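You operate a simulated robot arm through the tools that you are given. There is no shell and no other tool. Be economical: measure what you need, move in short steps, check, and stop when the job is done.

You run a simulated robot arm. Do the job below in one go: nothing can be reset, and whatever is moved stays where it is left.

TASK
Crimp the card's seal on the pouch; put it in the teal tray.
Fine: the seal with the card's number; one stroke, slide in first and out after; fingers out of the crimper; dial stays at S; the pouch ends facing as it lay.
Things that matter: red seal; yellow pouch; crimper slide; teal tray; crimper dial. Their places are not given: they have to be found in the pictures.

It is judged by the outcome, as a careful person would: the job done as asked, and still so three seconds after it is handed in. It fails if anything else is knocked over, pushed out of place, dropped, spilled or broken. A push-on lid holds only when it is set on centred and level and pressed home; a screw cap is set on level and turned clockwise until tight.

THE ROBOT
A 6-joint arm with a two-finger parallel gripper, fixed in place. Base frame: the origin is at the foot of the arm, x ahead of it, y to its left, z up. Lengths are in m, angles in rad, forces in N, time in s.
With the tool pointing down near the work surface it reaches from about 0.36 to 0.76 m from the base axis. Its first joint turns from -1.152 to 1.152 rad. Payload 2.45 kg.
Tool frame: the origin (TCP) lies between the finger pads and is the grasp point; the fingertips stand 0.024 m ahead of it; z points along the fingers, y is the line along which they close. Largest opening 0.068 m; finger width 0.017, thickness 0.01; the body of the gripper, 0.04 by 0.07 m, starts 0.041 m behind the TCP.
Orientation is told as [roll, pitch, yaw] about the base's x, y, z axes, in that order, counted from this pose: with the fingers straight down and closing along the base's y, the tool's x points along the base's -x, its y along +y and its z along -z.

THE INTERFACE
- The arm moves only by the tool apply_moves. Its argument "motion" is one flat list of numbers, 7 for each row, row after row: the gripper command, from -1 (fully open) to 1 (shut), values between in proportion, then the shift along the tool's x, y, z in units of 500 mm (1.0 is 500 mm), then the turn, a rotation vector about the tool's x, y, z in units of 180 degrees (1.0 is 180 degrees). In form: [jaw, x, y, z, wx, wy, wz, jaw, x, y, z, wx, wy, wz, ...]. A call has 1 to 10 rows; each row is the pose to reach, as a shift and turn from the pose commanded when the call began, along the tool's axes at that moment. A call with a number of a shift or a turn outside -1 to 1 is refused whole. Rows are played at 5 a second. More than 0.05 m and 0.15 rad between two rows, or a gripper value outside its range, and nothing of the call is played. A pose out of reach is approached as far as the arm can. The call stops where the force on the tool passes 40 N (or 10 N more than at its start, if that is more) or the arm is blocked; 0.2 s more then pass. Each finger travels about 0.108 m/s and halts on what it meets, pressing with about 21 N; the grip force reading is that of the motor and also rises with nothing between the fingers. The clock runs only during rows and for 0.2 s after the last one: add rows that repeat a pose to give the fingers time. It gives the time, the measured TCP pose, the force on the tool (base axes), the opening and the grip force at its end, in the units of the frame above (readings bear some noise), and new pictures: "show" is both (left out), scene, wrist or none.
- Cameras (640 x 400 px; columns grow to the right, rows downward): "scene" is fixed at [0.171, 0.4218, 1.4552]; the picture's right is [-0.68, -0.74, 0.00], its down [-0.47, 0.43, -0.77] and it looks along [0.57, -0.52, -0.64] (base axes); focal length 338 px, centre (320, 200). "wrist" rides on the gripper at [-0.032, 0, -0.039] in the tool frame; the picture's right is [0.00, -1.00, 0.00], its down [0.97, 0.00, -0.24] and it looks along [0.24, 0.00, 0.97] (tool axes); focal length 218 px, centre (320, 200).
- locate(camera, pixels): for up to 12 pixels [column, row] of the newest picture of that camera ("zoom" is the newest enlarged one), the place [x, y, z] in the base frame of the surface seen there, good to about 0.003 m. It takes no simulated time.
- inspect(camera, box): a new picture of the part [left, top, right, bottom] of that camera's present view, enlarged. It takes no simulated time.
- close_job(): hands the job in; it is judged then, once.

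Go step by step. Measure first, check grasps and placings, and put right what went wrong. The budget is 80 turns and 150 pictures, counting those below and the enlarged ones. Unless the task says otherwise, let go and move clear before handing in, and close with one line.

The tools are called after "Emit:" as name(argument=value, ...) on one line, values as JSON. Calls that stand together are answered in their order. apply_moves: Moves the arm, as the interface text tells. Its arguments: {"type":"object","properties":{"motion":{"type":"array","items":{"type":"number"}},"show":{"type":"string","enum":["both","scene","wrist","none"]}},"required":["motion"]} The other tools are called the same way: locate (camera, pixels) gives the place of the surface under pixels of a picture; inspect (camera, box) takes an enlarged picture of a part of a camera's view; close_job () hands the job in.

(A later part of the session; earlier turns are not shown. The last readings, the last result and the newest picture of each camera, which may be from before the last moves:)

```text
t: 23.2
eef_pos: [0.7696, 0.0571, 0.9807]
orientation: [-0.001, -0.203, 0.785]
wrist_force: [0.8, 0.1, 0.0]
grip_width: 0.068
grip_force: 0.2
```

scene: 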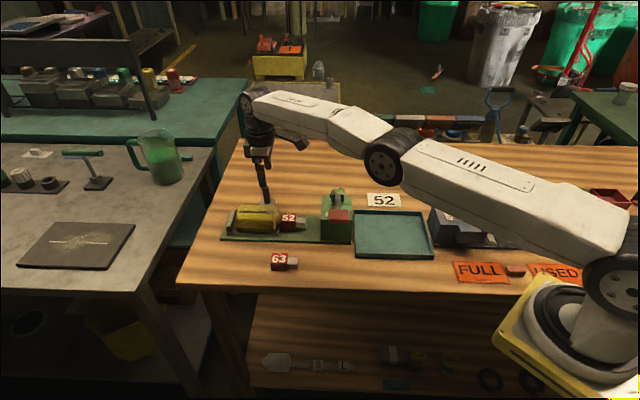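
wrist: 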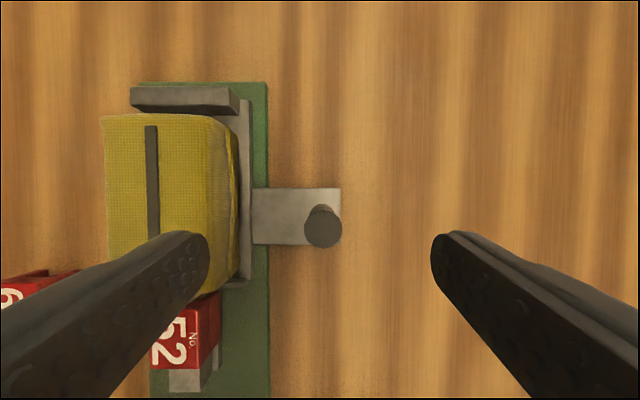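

The post is 7.5 mm behind the TCP along the line, and the pouch side is close to the left finger. I'll narrow the jaws to ~38 mm, centre on the post, and descend.

Emit:
apply_moves(motion=[-0.12, -0.0147, -0.002, 0.003, 0, 0, 0, -0.12, -0.0147, -0.002, 0.003, 0, 0, 0, -0.12, -0.008, -0.002, 0.037, 0, 0, 0, -0.12, -0.0008, -0.002, 0.0716, 0, 0, 0, -0.12, -0.0008, -0.002, 0.0716, 0, 0, 0])

Emit:
inspect(camera="scene", box=[210, 160, 310, 250])

```text
t: 24.4
eef_pos: [0.7729, 0.0603, 0.9458]
orientation: [0.0, -0.2, 0.786]
wrist_force: [0.3, -0.6, -0.4]
grip_width: 0.038
grip_force: 0.0
```

scene: 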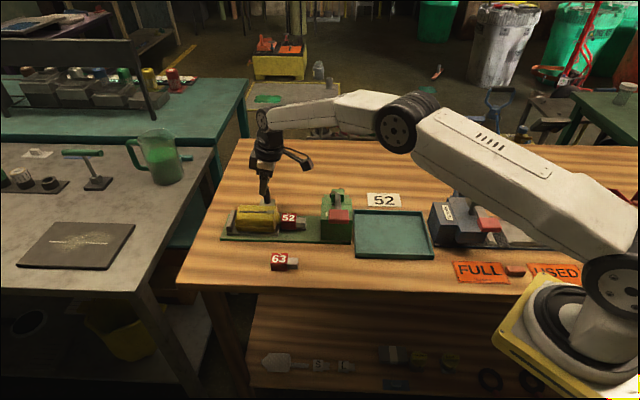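
wrist: 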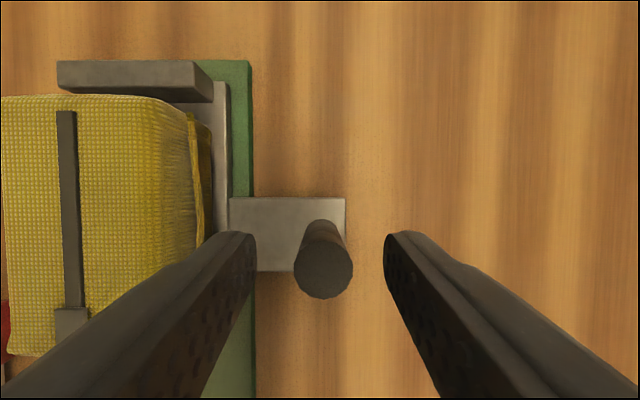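

```text
4.44 times, centred on (260, 205) of scene
```

zoom: 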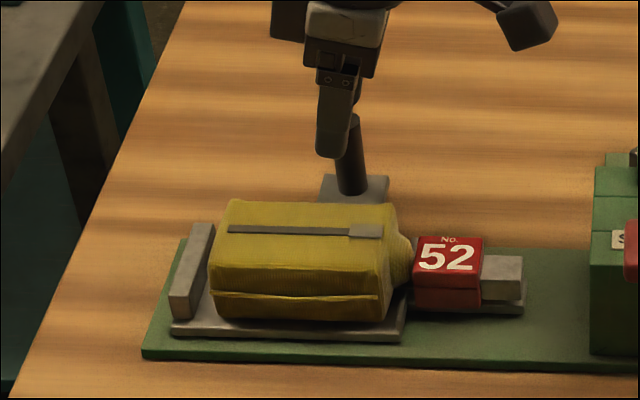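

The post is exactly on the TCP line (323,272). Descend and grip it.

Emit:
apply_moves(motion=[-0.12, 0.0065, -0.002, 0.032, 0, 0, 0, -0.12, 0.0131, -0.002, 0.0647, 0, 0, 0, -0.12, 0.0131, -0.002, 0.0647, 0, 0, 0, 1, 0.0131, -0.002, 0.0647, 0, 0, 0, 1, 0.0131, -0.002, 0.0647, 0, 0, 0, 1, 0.0131, -0.002, 0.0647, 0, 0, 0])

Emit:
inspect(camera="scene", box=[210, 160, 310, 250])

```text
t: 25.8
eef_pos: [0.7727, 0.0592, 0.9129]
orientation: [0.0, -0.202, 0.786]
wrist_force: [0.0, 0.1, -3.0]
grip_width: 0.0178
grip_force: 36.3
```

scene: 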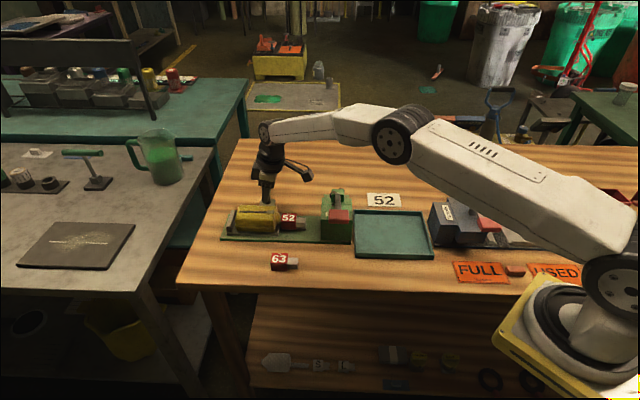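
wrist: 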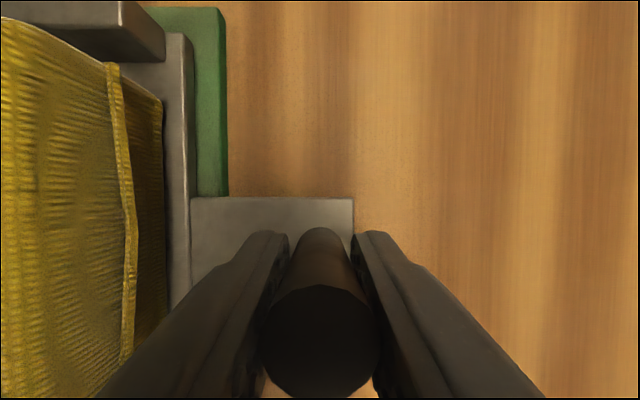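

```text
4.44 times, centred on (260, 205) of scene
```

zoom: 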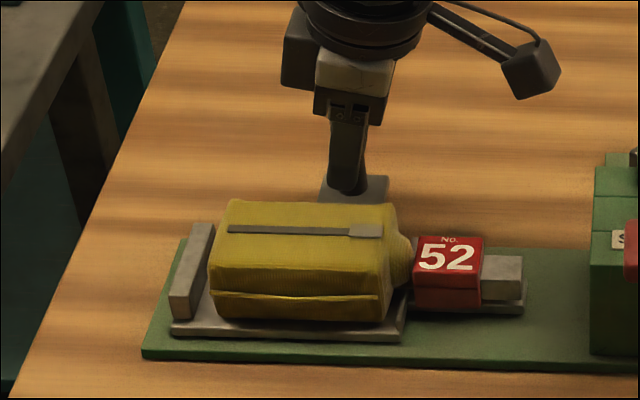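

Post gripped. Slide in by 40 mm along the line, slowly, and check.

Emit:
apply_moves(motion=[1, 0.0196, 0, -0.004, 0, 0, 0, 1, 0.0392, 0, -0.008, 0, 0, 0, 1, 0.0588, 0, -0.0119, 0, 0, 0, 1, 0.0784, 0, -0.0159, 0, 0, 0, 1, 0.0784, 0, -0.0159, 0, 0, 0])

Emit:
inspect(camera="scene", box=[230, 170, 370, 260])

```text
t: 27.0
eef_pos: [0.747, 0.0331, 0.9119]
orientation: [0.0, -0.199, 0.785]
wrist_force: [1.0, -0.7, -5.2]
grip_width: 0.0177
grip_force: 35.8
```

scene: 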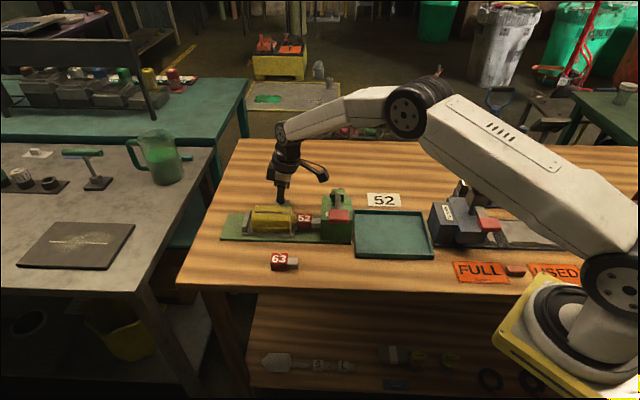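
wrist: 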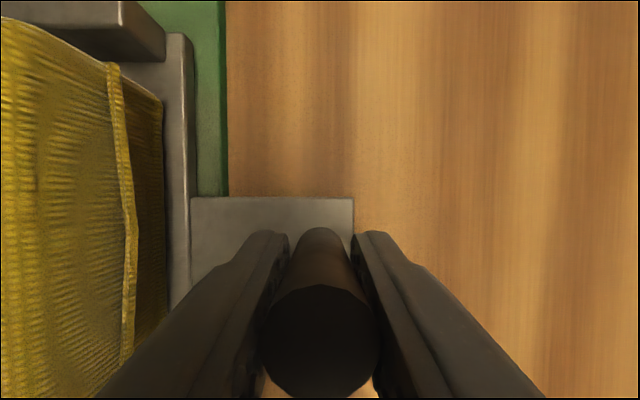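

```text
4.44 times, centred on (300, 215) of scene
```

zoom: 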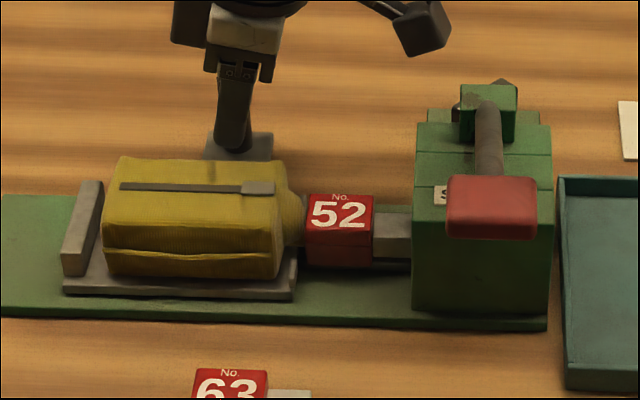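

The slide carries everything smoothly; grey is just at the mouth. Continue in slow steps, watching for a stop.

Emit:
apply_moves(motion=[1, 0.0137, 0, -0.0028, 0, 0, 0, 1, 0.0275, 0, -0.0056, 0, 0, 0, 1, 0.0412, 0, -0.0084, 0, 0, 0, 1, 0.0549, 0, -0.0111, 0, 0, 0, 1, 0.0549, 0, -0.0111, 0, 0, 0], show="none")

Emit:
inspect(camera="scene", box=[230, 170, 370, 260])

```text
t: 28.2
eef_pos: [0.7277, 0.015, 0.9139]
orientation: [-0.006, -0.207, 0.788]
wrist_force: [30.7, 9.9, -16.4]
grip_width: 0.0177
grip_force: 36.5
```

```text
4.44 times, centred on (300, 215) of scene
```

zoom: 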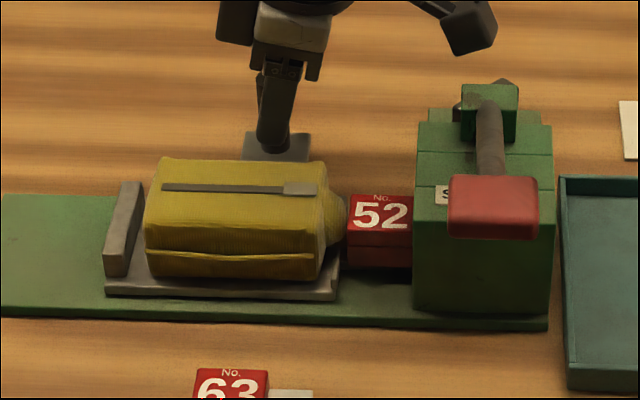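

Hard stop: 31 N with the red face at the mouth and the grey inside; slide travel ≈63 mm. Ease back the overtravel and read again.

Emit:
apply_moves(motion=[1, -0.0045, 0, 0.0009, 0, 0, 0, 1, -0.009, 0, 0.0018, 0, 0, 0, 1, -0.009, 0, 0.0018, 0, 0, 0], show="wrist")

Emit:
inspect(camera="scene", box=[280, 170, 370, 250])

```text
t: 29.0
eef_pos: [0.7282, 0.0154, 0.9138]
orientation: [-0.001, -0.2, 0.786]
wrist_force: [-5.9, 4.8, 15.1]
grip_width: 0.018
grip_force: 36.6
```

wrist: 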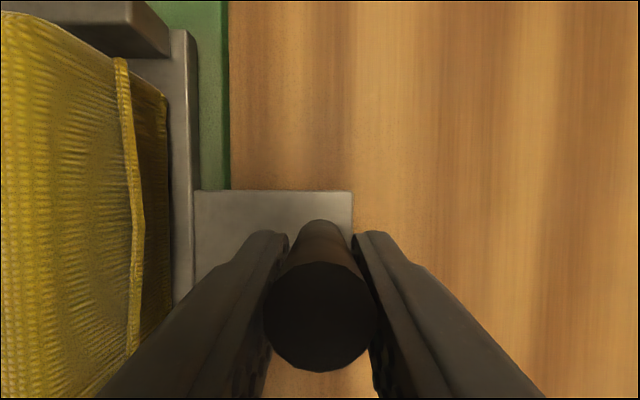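

```text
5.00 times, centred on (325, 210) of scene
```

zoom: 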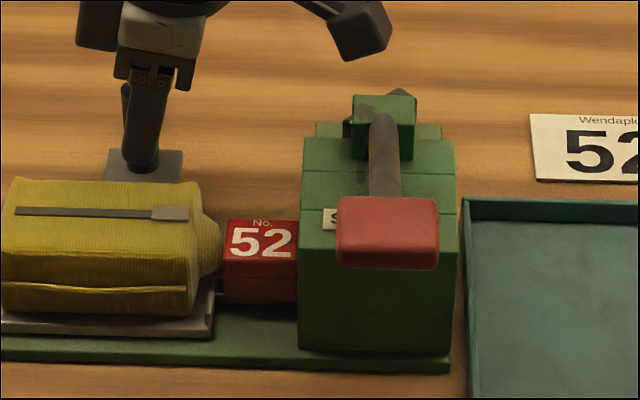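

The slide is home and the fingers merely slipped slightly on the post when easing. Release the post and rise clear, levelling the tool.

Emit:
apply_moves(motion=[-0.12, 0, 0, 0, 0, 0, 0, -0.12, 0, 0, 0, 0, 0, 0, -0.12, -0.0159, 0, -0.0784, 0, 0, 0, -0.12, -0.0318, 0, -0.1568, 0, 0, 0, 0.3, -0.0478, 0, -0.2352, 0, 0.032, 0, 1, -0.0665, 0, -0.327, 0, 0.064, 0, 1, -0.0665, 0, -0.327, 0, 0.064, 0])

Emit:
inspect(camera="scene", box=[240, 170, 370, 255])

Emit:
locate(camera="scene", pixels=[[339, 212], [332, 217], [347, 217], [340, 220], [338, 196], [338, 205]])

```text
t: 30.6
eef_pos: [0.7352, 0.0146, 1.079]
orientation: [0.0, 0.002, 0.786]
wrist_force: [0.8, -0.7, -0.8]
grip_width: 0.0001
grip_force: 21.0
```

scene: 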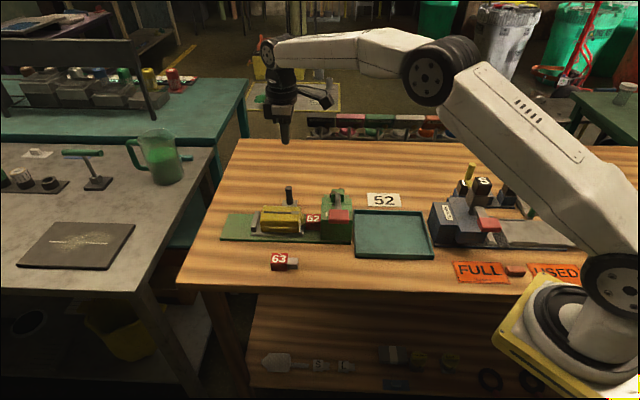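
wrist: 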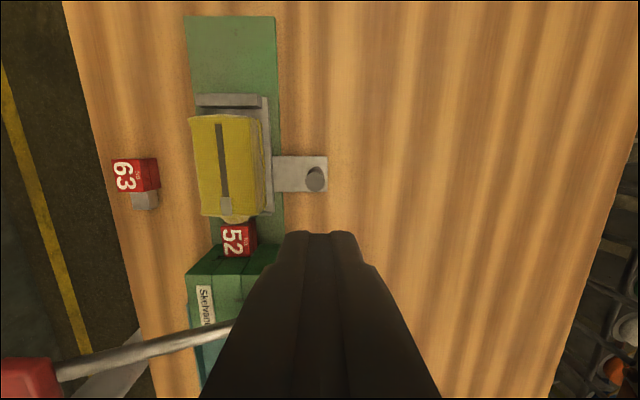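

```text
4.71 times, centred on (305, 212) of scene
```

zoom: 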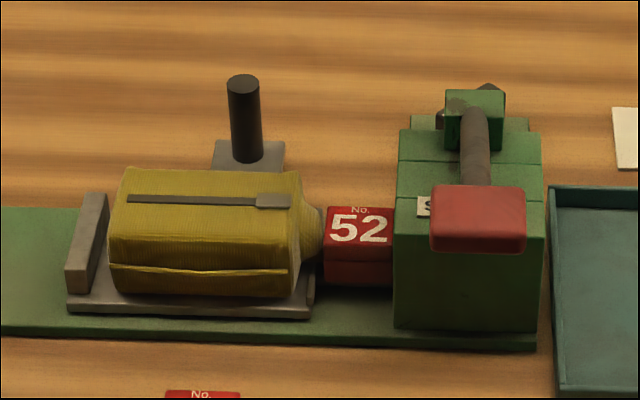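

```text
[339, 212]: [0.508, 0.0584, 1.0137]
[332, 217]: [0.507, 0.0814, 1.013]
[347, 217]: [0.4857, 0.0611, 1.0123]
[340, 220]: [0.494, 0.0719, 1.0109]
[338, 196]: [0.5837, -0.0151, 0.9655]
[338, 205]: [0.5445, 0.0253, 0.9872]
```

Fingers are out; slide stands home with seal 52 at the mouth. Now move the closed fingers over the red lever pad (≈(0.504,0.063,1.013)).

Emit:
apply_moves(motion=[1, 0.043, 0.066, 0, 0, 0, 0, 1, 0.086, 0.132, 0, 0, 0, 0, 1, 0.129, 0.198, 0, 0, 0, 0, 1, 0.172, 0.264, 0, 0, 0, 0, 1, 0.215, 0.33, 0, 0, 0, 0, 1, 0.258, 0.395, 0, 0, 0, 0, 1, 0.258, 0.395, 0, 0, 0, 0])

Emit:
inspect(camera="scene", box=[280, 140, 400, 240])

```text
t: 32.2
eef_pos: [0.4968, 0.0638, 1.0808]
orientation: [0.001, 0.0, 0.785]
wrist_force: [-0.2, -0.2, 0.4]
grip_width: 0.0
grip_force: 20.5
```

scene: 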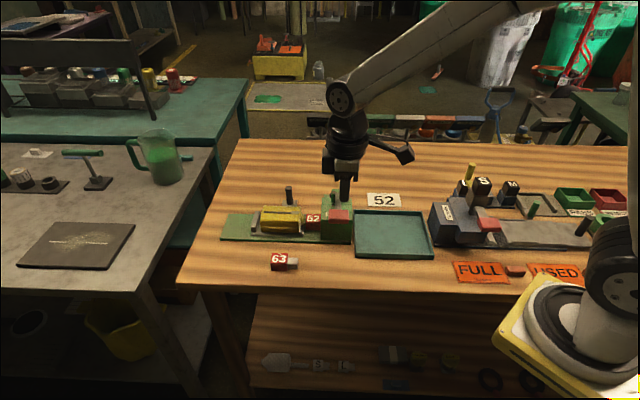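
wrist: 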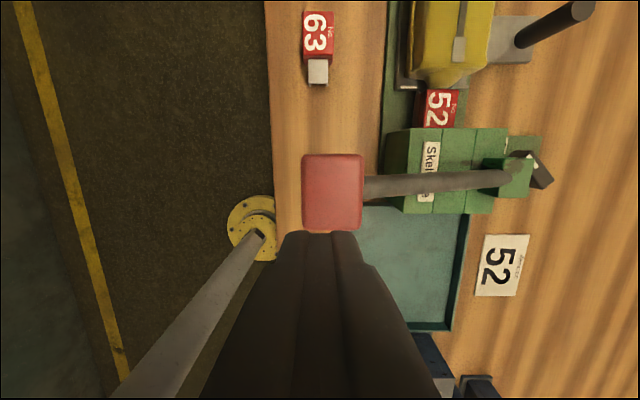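

```text
4.00 times, centred on (340, 190) of scene
```

zoom: 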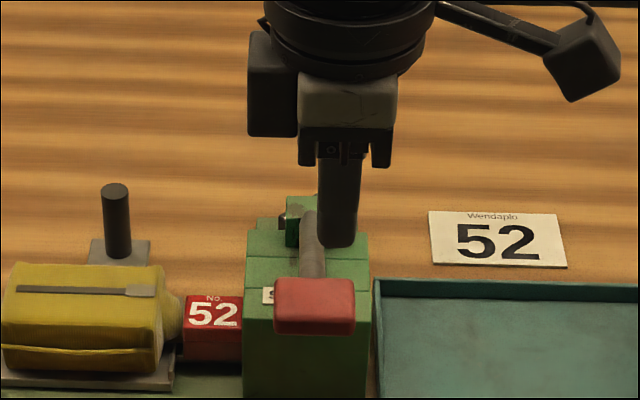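

The pad is 11 mm back along the line and 6.5 mm toward −y of the tool. Shift to the pad's middle, then press in one continuous stroke until the stop.

Emit:
apply_moves(motion=[1, -0.022, -0.009, 0, 0, 0, 0, 1, -0.022, -0.009, 0.06, 0, 0, 0, 1, -0.022, -0.009, 0.09, 0, 0, 0, 1, -0.022, -0.009, 0.115, 0, 0, 0, 1, -0.022, -0.009, 0.14, 0, 0, 0, 1, -0.022, -0.009, 0.165, 0, 0, 0, 1, -0.022, -0.009, 0.19, 0, 0, 0, 1, -0.022, -0.009, 0.215, 0, 0, 0, 1, -0.022, -0.009, 0.24, 0, 0, 0, 1, -0.022, -0.009, 0.265, 0, 0, 0])

Emit:
inspect(camera="scene", box=[280, 150, 400, 250])

```text
t: 33.9
eef_pos: [0.509, 0.0682, 0.986]
orientation: [-0.002, -0.001, 0.786]
wrist_force: [-9.3, -0.7, 21.9]
grip_width: 0.0001
grip_force: 21.0
stopped in row 8: the force on the tool passed its limit (the readings are from after the stop); the commanded pose is now the measured one
```

scene: 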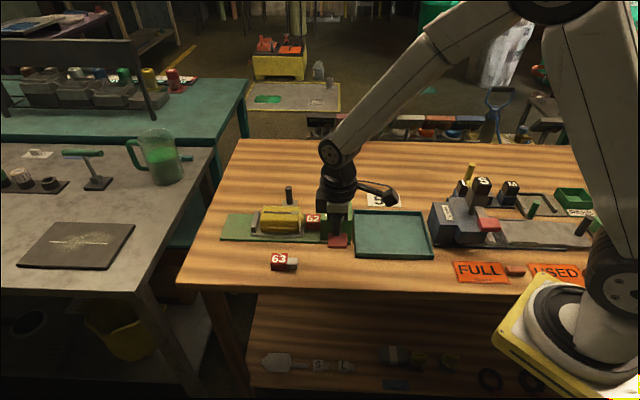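
wrist: 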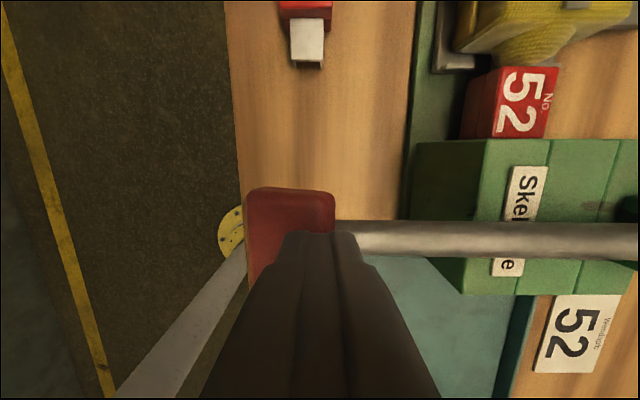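

```text
4.00 times, centred on (340, 200) of scene
```

zoom: 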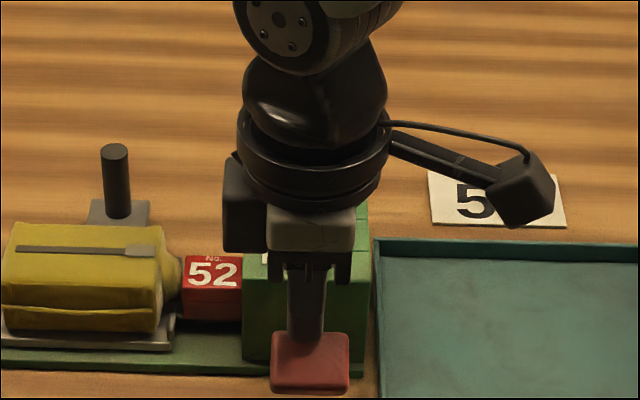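

The lever is about horizontal after the stop at 40 N. Without letting up, press on slowly to verify it is the real bottom.

Emit:
apply_moves(motion=[1, 0, 0, 0.005, 0, 0, 0, 1, 0, 0, 0.01, 0, 0, 0, 1, 0, 0, 0.015, 0, 0, 0, 1, 0, 0, 0.02, 0, 0, 0, 1, 0, 0, 0.025, 0, 0, 0, 1, 0, 0, 0.03, 0, 0, 0])

Emit:
inspect(camera="scene", box=[280, 150, 400, 250])

```text
t: 34.3
eef_pos: [0.5094, 0.0679, 0.9862]
orientation: [-0.003, -0.002, 0.788]
wrist_force: [-8.3, -0.6, 16.7]
grip_width: 0.0
grip_force: 21.1
stopped in row 1: the force on the tool passed its limit (the readings are from after the stop); the commanded pose is now the measured one
```

scene: 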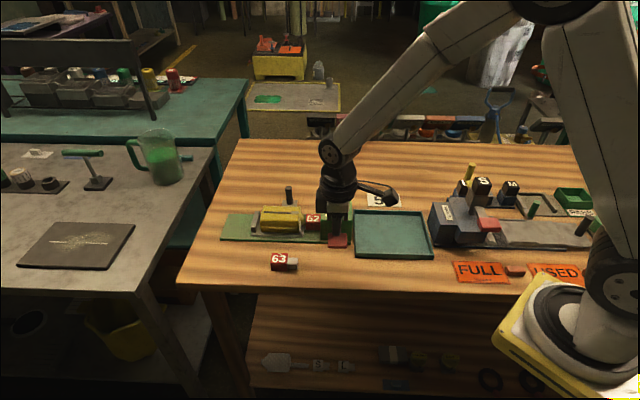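
wrist: 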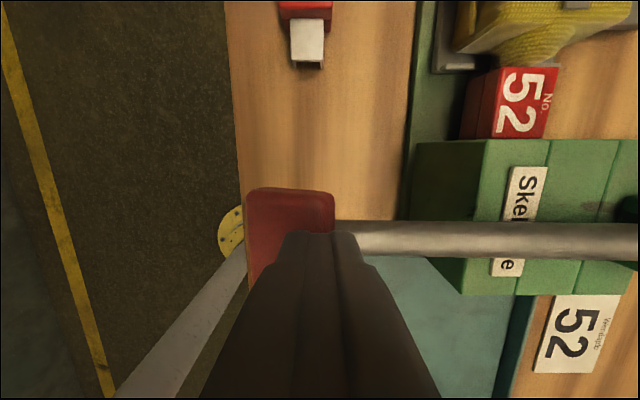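

```text
4.00 times, centred on (340, 200) of scene
```

zoom: 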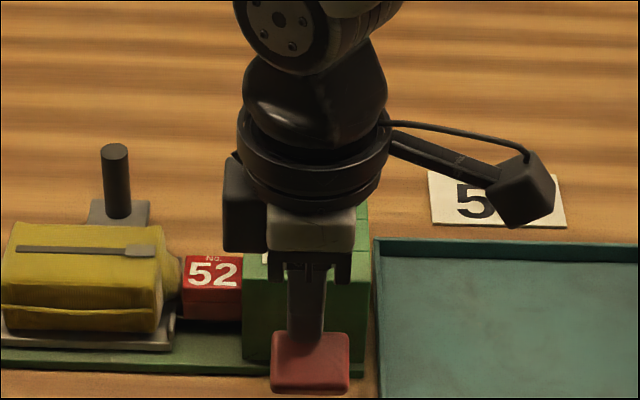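

No further movement at 40 N, so the stroke is at its bottom. Raise straight up and see whether the lever returns.

Emit:
apply_moves(motion=[1, 0, 0, -0.025, 0, 0, 0, 1, 0, 0, -0.07, 0, 0, 0, 1, 0, 0, -0.13, 0, 0, 0, 1, 0, 0, -0.2, 0, 0, 0, 1, 0, 0, -0.25, 0, 0, 0, 1, 0, 0, -0.25, 0, 0, 0])

Emit:
inspect(camera="scene", box=[250, 170, 370, 250])

```text
t: 35.7
eef_pos: [0.5111, 0.0676, 1.1121]
orientation: [-0.002, -0.002, 0.785]
wrist_force: [-0.1, -0.6, 0.0]
grip_width: 0.0
grip_force: 21.1
```

scene: 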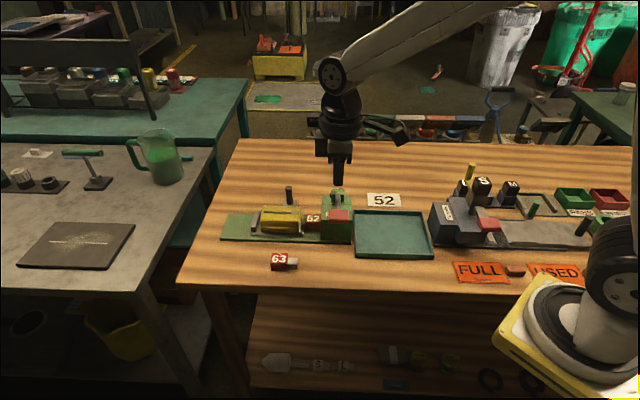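
wrist: 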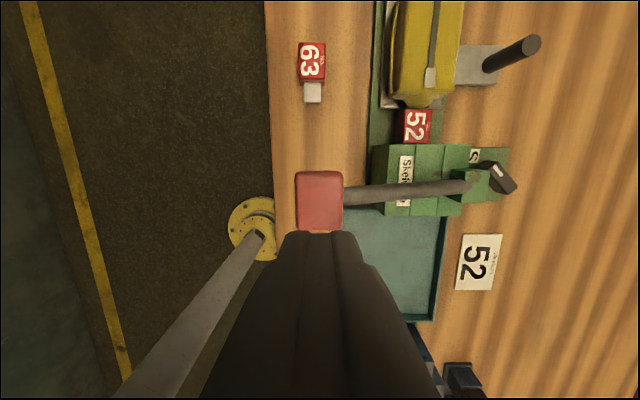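

```text
5.00 times, centred on (310, 210) of scene
```

zoom: 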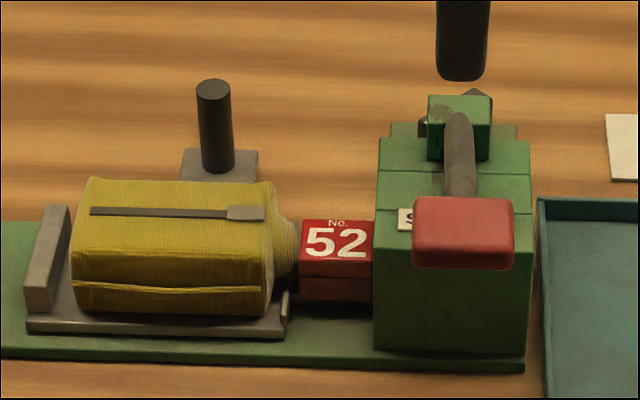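

The lever sprang back up. Now return above the slide post with the 0.2 rad tilt, jaws at 38 mm.

Emit:
apply_moves(motion=[1, -0.04, -0.064, 0, 0, 0, 0, 1, -0.08, -0.128, 0, 0, 0, 0, 1, -0.12, -0.192, 0, 0, -0.016, 0, -0.12, -0.16, -0.256, 0, 0, -0.032, 0, -0.12, -0.2, -0.32, 0, 0, -0.048, 0, -0.12, -0.238, -0.384, 0.08, 0, -0.064, 0, -0.12, -0.238, -0.384, 0.16, 0, -0.064, 0, -0.12, -0.238, -0.384, 0.22, 0, -0.064, 0, -0.12, -0.238, -0.384, 0.22, 0, -0.064, 0], show="wrist")

```text
refused: row 6 steps farther than a row can; nothing moved
```

Emit:
apply_moves(motion=[1, -0.04, -0.064, 0, 0, 0, 0, 1, -0.08, -0.128, 0, 0, 0, 0, 1, -0.12, -0.192, 0, 0, -0.016, 0, -0.12, -0.16, -0.256, 0, 0, -0.032, 0, -0.12, -0.2, -0.32, 0, 0, -0.048, 0, -0.12, -0.238, -0.384, 0.02, 0, -0.064, 0, -0.12, -0.238, -0.384, 0.11, 0, -0.064, 0, -0.12, -0.238, -0.384, 0.2, 0, -0.064, 0, -0.12, -0.238, -0.384, 0.22, 0, -0.064, 0, -0.12, -0.238, -0.384, 0.22, 0, -0.064, 0], show="wrist")

```text
t: 37.9
eef_pos: [0.7275, 0.018, 1.0033]
orientation: [-0.001, -0.202, 0.788]
wrist_force: [-0.2, -1.0, -0.3]
grip_width: 0.0382
grip_force: 0.0
```

wrist: 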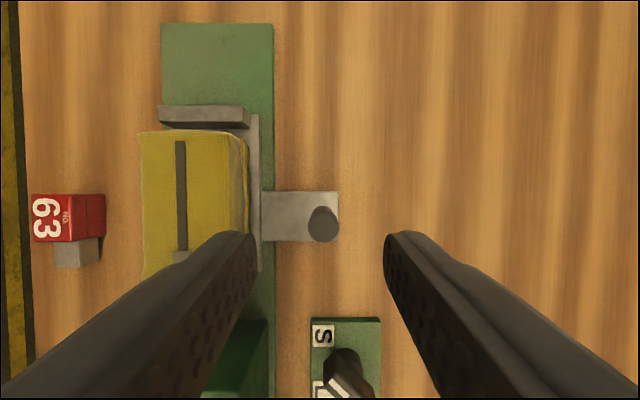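

Post at (323,225): 4.6 mm back from the TCP line. Correct, descend and grip.

Emit:
apply_moves(motion=[-0.12, -0.009, -0.0032, 0.002, 0, 0, 0, -0.12, 0.003, -0.0032, 0.06, 0, 0, 0, -0.12, 0.015, -0.0032, 0.12, 0, 0, 0, -0.12, 0.0268, -0.0032, 0.178, 0, 0, 0, -0.12, 0.0268, -0.0032, 0.178, 0, 0, 0, 1, 0.0268, -0.0032, 0.178, 0, 0, 0, 1, 0.0268, -0.0032, 0.178, 0, 0, 0, 1, 0.0268, -0.0032, 0.178, 0, 0, 0], show="wrist")

```text
t: 39.7
eef_pos: [0.7318, 0.0182, 0.9145]
orientation: [0.0, -0.201, 0.788]
wrist_force: [-19.4, 20.2, 6.2]
grip_width: 0.0177
grip_force: 36.4
```

wrist: 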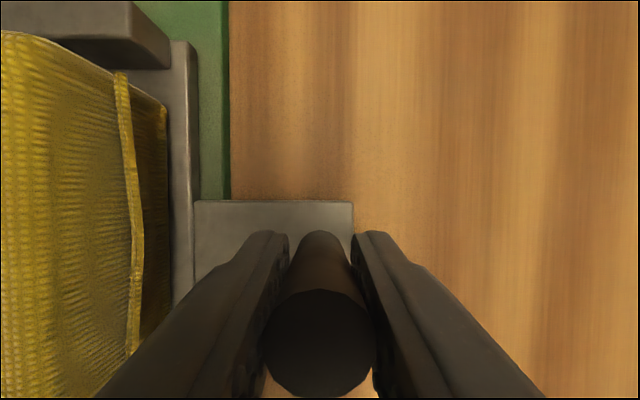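

Gripped, with a 28 N side load; relieve it (+1.5 mm tool y), then slide out 60 mm slowly.

Emit:
apply_moves(motion=[1, 0, 0.003, 0, 0, 0, 0, 1, -0.0147, 0.003, 0.003, 0, 0, 0, 1, -0.0294, 0.003, 0.006, 0, 0, 0, 1, -0.0441, 0.003, 0.009, 0, 0, 0, 1, -0.0588, 0.003, 0.0119, 0, 0, 0, 1, -0.0784, 0.003, 0.0159, 0, 0, 0, 1, -0.098, 0.003, 0.0199, 0, 0, 0, 1, -0.1176, 0.003, 0.0239, 0, 0, 0, 1, -0.1176, 0.003, 0.0239, 0, 0, 0], show="wrist")

Emit:
inspect(camera="scene", box=[220, 170, 360, 260])

```text
t: 41.6
eef_pos: [0.7746, 0.0607, 0.9136]
orientation: [0.002, -0.198, 0.787]
wrist_force: [-13.1, -0.2, 9.5]
grip_width: 0.0178
grip_force: 35.9
stopped in row 9: the force on the tool passed its limit (the readings are from after the stop); the commanded pose is now the measured one
```

wrist: 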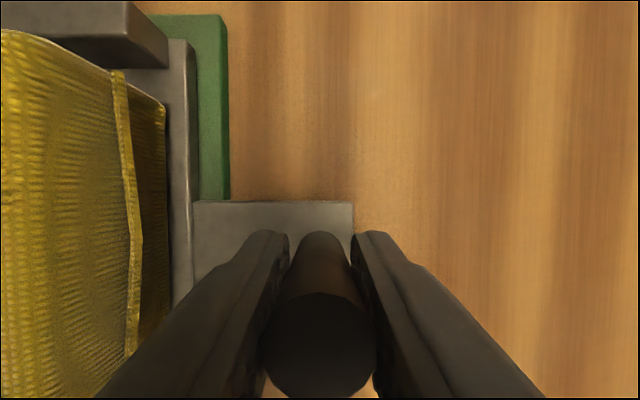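

```text
4.44 times, centred on (290, 215) of scene
```

zoom: 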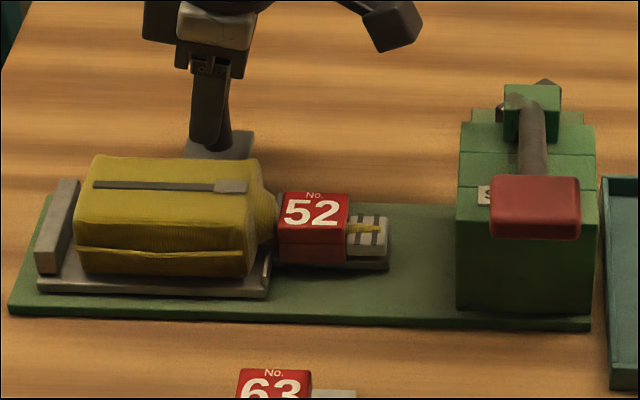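

The grey ferrule now shows crimp marks, and the slide is back at its outer stop. Release the post and rise, levelling.

Emit:
apply_moves(motion=[-0.12, 0, 0, 0, 0, 0, 0, -0.12, 0, 0, 0, 0, 0, 0, -0.12, -0.0119, 0, -0.0588, 0, 0, 0, -0.12, -0.0239, 0, -0.1176, 0, 0, 0, -0.5, -0.034, 0, -0.18, 0, 0.032, 0, -1, -0.02, 0.04, -0.2, 0, 0.064, 0, -1, 0.02, 0.1, -0.2, 0, 0.064, 0, -1, 0.02, 0.17, -0.2, 0, 0.064, 0, -1, 0.02, 0.17, -0.2, 0, 0.064, 0])

Emit:
inspect(camera="scene", box=[250, 190, 350, 250])

```text
t: 43.6
eef_pos: [0.6943, 0.0982, 1.008]
orientation: [0.001, 0.0, 0.788]
wrist_force: [0.5, 0.5, -0.6]
grip_width: 0.0677
grip_force: 0.1
```

scene: 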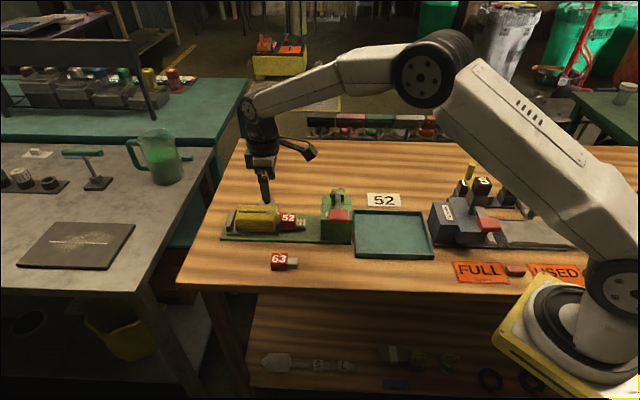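
wrist: 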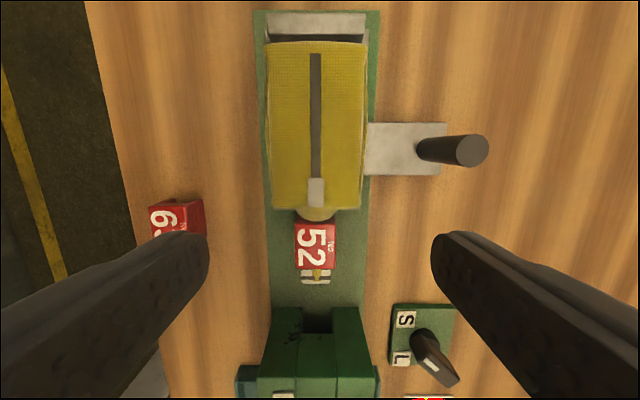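

```text
6.40 times, centred on (300, 220) of scene
```

zoom: 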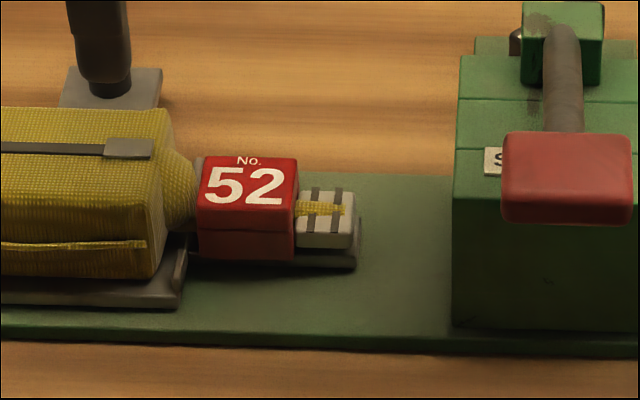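

Crimp is good. Before gripping the pouch, measure its top and cradle side lips for finger clearance.

Emit:
inspect(camera="wrist", box=[240, 0, 400, 220])

Emit:
locate(camera="wrist", pixels=[[317, 45], [317, 200], [272, 130], [360, 130], [264, 150], [268, 40], [366, 40], [369, 100], [366, 120], [345, 20], [285, 100], [350, 100]])

Emit:
locate(camera="scene", pixels=[[240, 239], [265, 241], [278, 237], [232, 220], [240, 225], [265, 212], [245, 210], [300, 228], [300, 222]])

```text
1.82 times, centred on (320, 110) of wrist
```

zoom: 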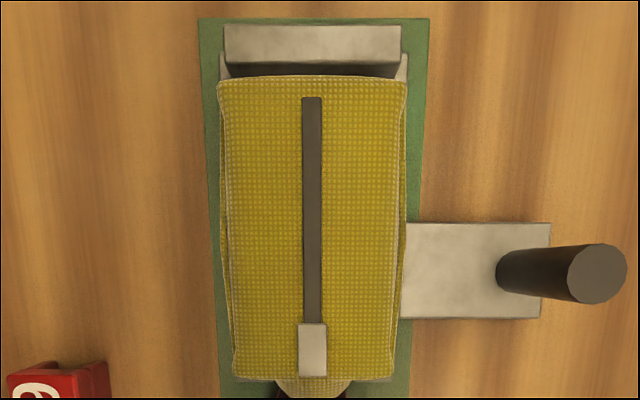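

```text
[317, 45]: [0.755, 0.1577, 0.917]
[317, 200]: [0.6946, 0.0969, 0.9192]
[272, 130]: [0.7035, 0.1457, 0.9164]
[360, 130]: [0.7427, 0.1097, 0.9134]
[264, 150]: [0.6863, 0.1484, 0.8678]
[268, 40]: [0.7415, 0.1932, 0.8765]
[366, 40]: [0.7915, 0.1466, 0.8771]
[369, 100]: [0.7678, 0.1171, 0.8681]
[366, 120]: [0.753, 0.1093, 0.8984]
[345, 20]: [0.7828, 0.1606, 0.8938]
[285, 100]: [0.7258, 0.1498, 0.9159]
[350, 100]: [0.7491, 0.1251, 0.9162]
```

```text
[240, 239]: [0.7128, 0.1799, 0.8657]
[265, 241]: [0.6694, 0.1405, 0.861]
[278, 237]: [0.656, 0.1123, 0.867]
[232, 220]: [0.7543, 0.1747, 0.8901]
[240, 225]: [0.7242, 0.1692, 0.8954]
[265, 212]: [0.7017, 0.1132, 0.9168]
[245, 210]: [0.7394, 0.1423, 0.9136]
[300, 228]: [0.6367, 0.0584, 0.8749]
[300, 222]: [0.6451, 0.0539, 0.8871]
```

Cradle plate is at z≈0.877, so tips at 0.888 are clear. Move over the pouch body, descend, grip.

Emit:
apply_moves(motion=[-1, -0.076, 0.002, 0, 0, 0, 0, -1, -0.076, 0.002, 0.08, 0, 0, 0, -1, -0.076, 0.002, 0.11, 0, 0, 0, -1, -0.076, 0.002, 0.11, 0, 0, 0], show="wrist")

```text
t: 44.6
eef_pos: [0.7189, 0.1284, 0.9525]
orientation: [0.002, 0.001, 0.79]
wrist_force: [0.7, -1.2, 0.8]
grip_width: 0.0682
grip_force: 0.1
```

wrist: 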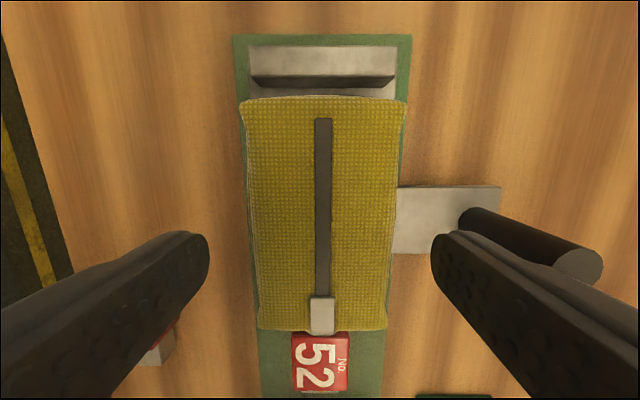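

Centred on the pouch (cols 240–405). Descend 40 mm and close.

Emit:
apply_moves(motion=[-1, 0, -0.001, 0.04, 0, 0, 0, -1, 0, -0.001, 0.08, 0, 0, 0, -1, 0, -0.001, 0.08, 0, 0, 0, 1, 0, -0.001, 0.08, 0, 0, 0, 1, 0, -0.001, 0.08, 0, 0, 0, 1, 0, -0.001, 0.08, 0, 0, 0], show="wrist")

```text
t: 46.0
eef_pos: [0.7198, 0.1269, 0.9131]
orientation: [-0.001, 0.002, 0.789]
wrist_force: [0.5, -1.0, 0.2]
grip_width: 0.0597
grip_force: 21.5
```

wrist: 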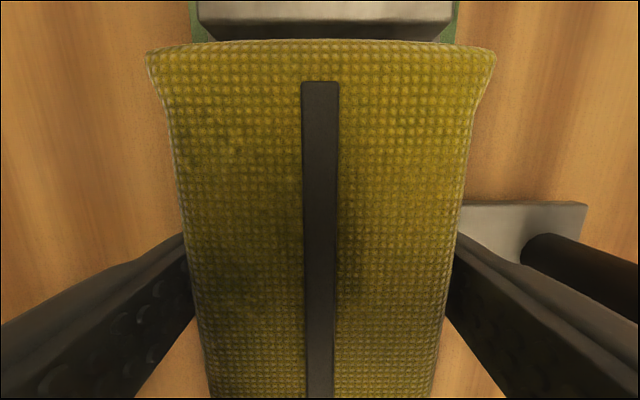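

Pouch gripped (60 mm). While it's still resting, I'll measure the tray's inner floor accurately, since the sealed pouch is about 160 mm long.

Emit:
inspect(camera="scene", box=[345, 195, 445, 265])

```text
5.71 times, centred on (395, 230) of scene
```

zoom: 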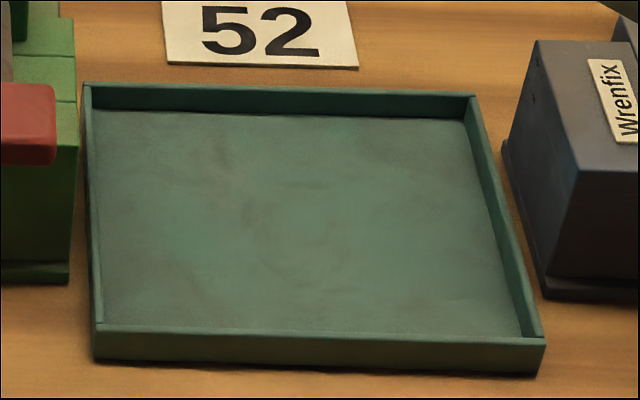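

Emit:
locate(camera="zoom", pixels=[[97, 115], [462, 124], [518, 332], [106, 318], [100, 220], [490, 230], [280, 122], [310, 325], [90, 90], [472, 98], [540, 338], [98, 330]])

```text
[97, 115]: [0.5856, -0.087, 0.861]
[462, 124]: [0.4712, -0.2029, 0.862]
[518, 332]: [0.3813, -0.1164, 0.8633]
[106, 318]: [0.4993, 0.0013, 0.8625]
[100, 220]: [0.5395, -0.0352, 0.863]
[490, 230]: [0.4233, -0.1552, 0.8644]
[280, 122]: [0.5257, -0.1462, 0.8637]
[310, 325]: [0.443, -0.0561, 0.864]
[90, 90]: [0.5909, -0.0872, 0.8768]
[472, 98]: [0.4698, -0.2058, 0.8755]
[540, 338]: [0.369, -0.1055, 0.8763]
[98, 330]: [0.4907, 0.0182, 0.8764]
```

By the scene picture the pouch with seal is ~163 mm and the tray's inside ~169 mm, so centring matters (TCP target s≈−0.308). Lift the pouch straight up and check the hold.

Emit:
apply_moves(motion=[1, 0, 0, -0.02, 0, 0, 0, 1, 0, 0, -0.06, 0, 0, 0, 1, 0, 0, -0.12, 0, 0, 0, 1, 0, 0, -0.19, 0, 0, 0, 1, 0, 0, -0.26, 0, 0, 0, 1, 0, 0, -0.33, 0, 0, 0, 1, 0, 0, -0.355, 0, 0, 0, 1, 0, 0, -0.355, 0, 0, 0])

Emit:
inspect(camera="scene", box=[215, 120, 355, 250])

```text
t: 47.8
eef_pos: [0.7227, 0.1257, 1.0904]
orientation: [0.001, 0.001, 0.787]
wrist_force: [0.9, -0.2, -1.9]
grip_width: 0.0597
grip_force: 21.1
```

scene: 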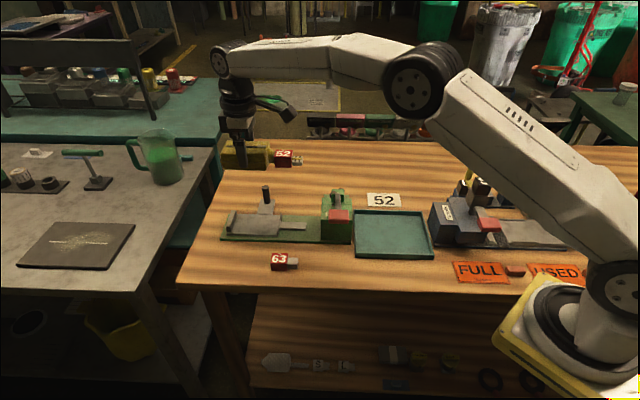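
wrist: 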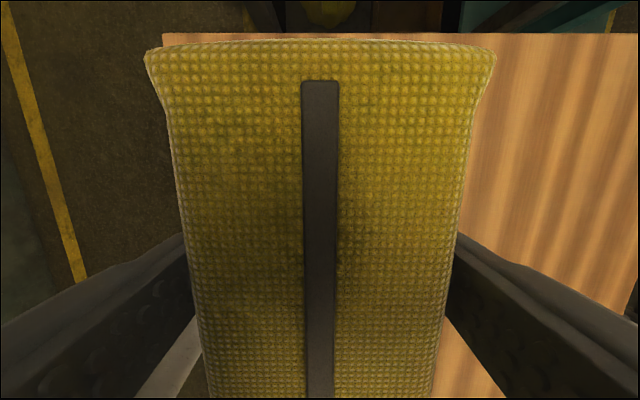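

```text
3.08 times, centred on (285, 185) of scene
```

zoom: 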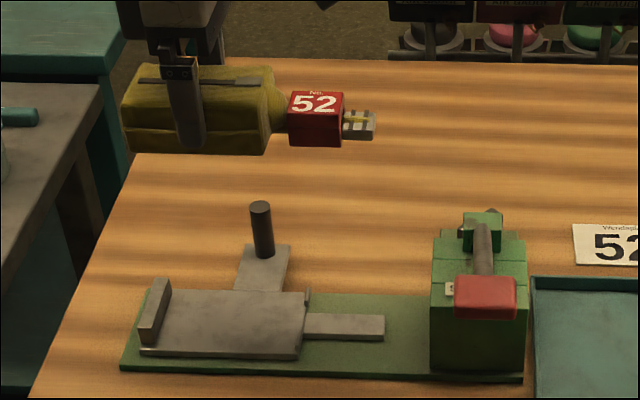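

The pouch and seal are held firmly, level. Carry it along the line above the tray, high over the lever.

Emit:
apply_moves(motion=[1, 0.08, 0.002, 0, 0, 0, 0, 1, 0.16, 0.004, 0, 0, 0, 0, 1, 0.24, 0.006, 0, 0, 0, 0, 1, 0.32, 0.008, 0, 0, 0, 0, 1, 0.4, 0.01, 0, 0, 0, 0, 1, 0.48, 0.012, 0, 0, 0, 0, 1, 0.54, 0.012, 0, 0, 0, 0, 1, 0.5806, 0.012, 0, 0, 0, 0, 1, 0.5806, 0.012, 0, 0, 0, 0])

Emit:
inspect(camera="scene", box=[310, 130, 470, 260])

```text
t: 49.8
eef_pos: [0.5115, -0.0749, 1.0919]
orientation: [0.001, 0.002, 0.787]
wrist_force: [-0.9, 0.2, -2.1]
grip_width: 0.0599
grip_force: 21.4
```

scene: 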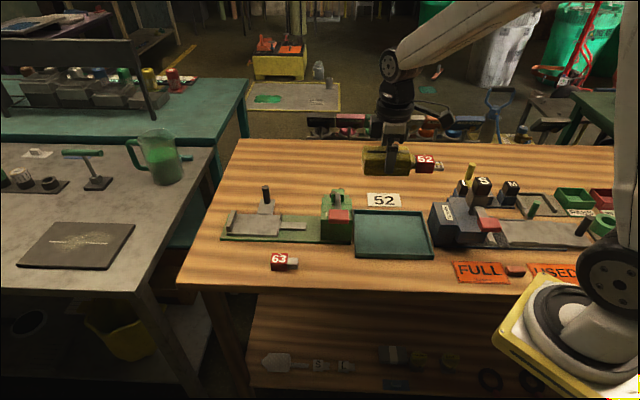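
wrist: 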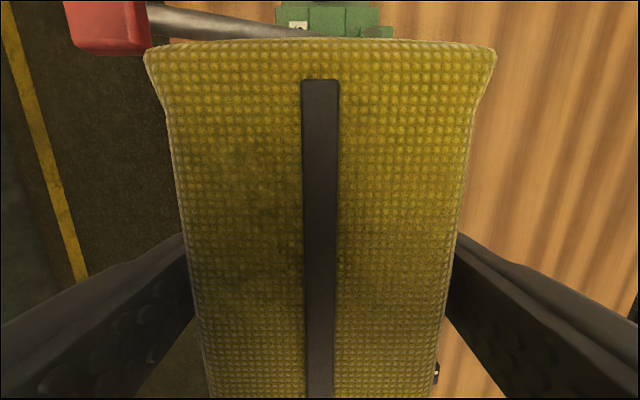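

```text
3.08 times, centred on (390, 195) of scene
```

zoom: 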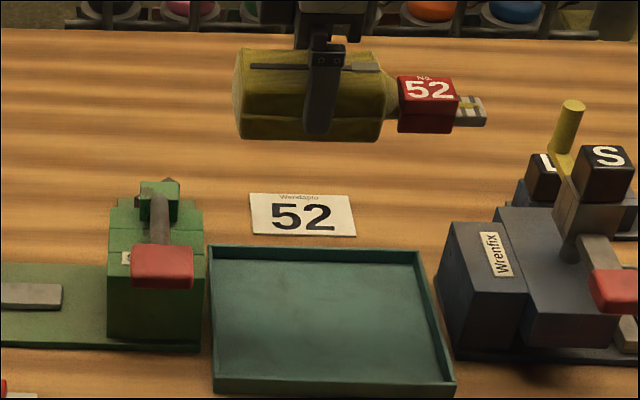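

Directly above the tray in line. Descend to about 5 cm above the floor and check column alignment.

Emit:
apply_moves(motion=[1, 0, 0, 0.06, 0, 0, 0, 1, 0, 0, 0.12, 0, 0, 0, 1, 0, 0, 0.18, 0, 0, 0, 1, 0, 0, 0.24, 0, 0, 0, 1, 0, 0, 0.28, 0, 0, 0, 1, 0, 0, 0.31, 0, 0, 0, 1, 0, 0, 0.31, 0, 0, 0])

Emit:
inspect(camera="scene", box=[330, 170, 450, 265])

```text
t: 51.4
eef_pos: [0.5115, -0.0751, 0.9354]
orientation: [0.0, 0.0, 0.787]
wrist_force: [0.2, 0.1, -1.9]
grip_width: 0.06
grip_force: 20.7
```

scene: 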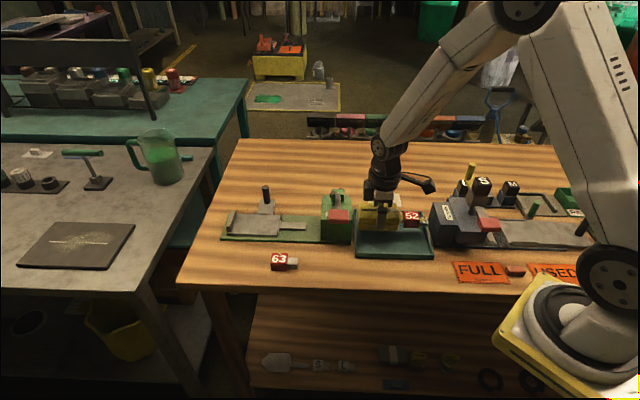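
wrist: 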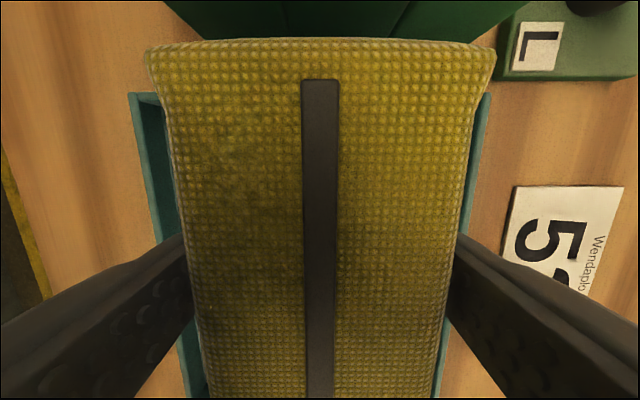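

```text
4.21 times, centred on (390, 218) of scene
```

zoom: 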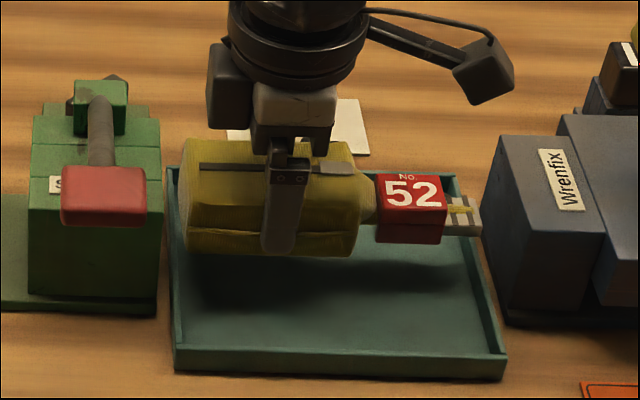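

It looks centred but with only ~1–2 mm each end. Lower to just above rim height and zoom into both ends.

Emit:
apply_moves(motion=[1, 0, 0, 0.018, 0, 0, 0, 1, 0, 0, 0.036, 0, 0, 0, 1, 0, 0, 0.036, 0, 0, 0], show="wrist")

Emit:
inspect(camera="scene", box=[345, 200, 395, 240])

Emit:
inspect(camera="scene", box=[395, 200, 445, 240])

```text
t: 52.2
eef_pos: [0.5116, -0.0757, 0.9191]
orientation: [0.001, 0.003, 0.786]
wrist_force: [-1.0, -0.8, -1.5]
grip_width: 0.0597
grip_force: 21.2
```

wrist: 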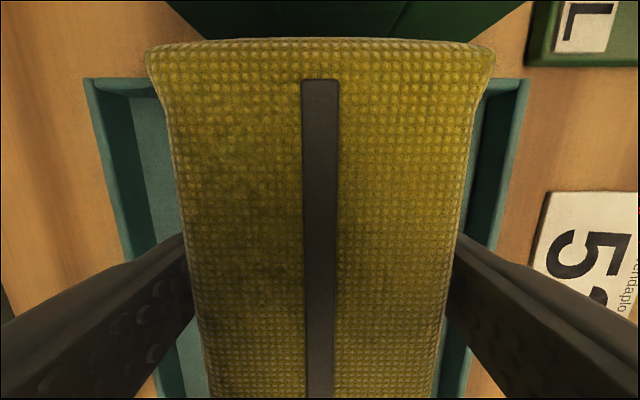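

```text
10.00 times, centred on (370, 220) of scene
```

zoom: 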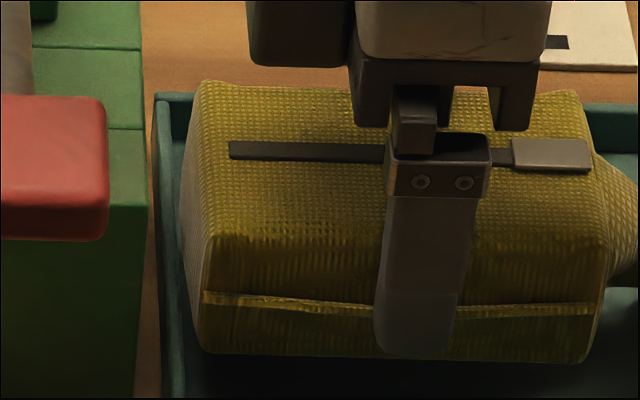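

```text
10.00 times, centred on (420, 220) of scene
```

zoom: 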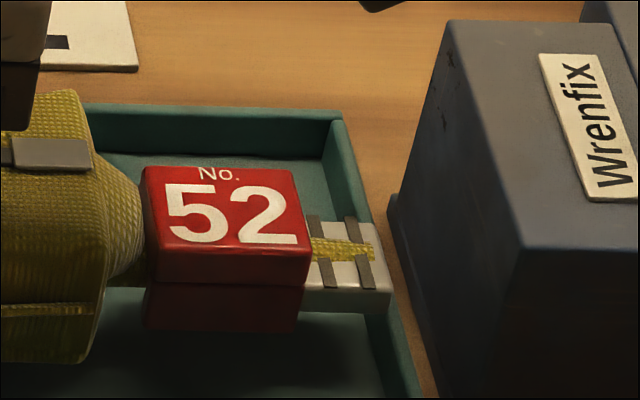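

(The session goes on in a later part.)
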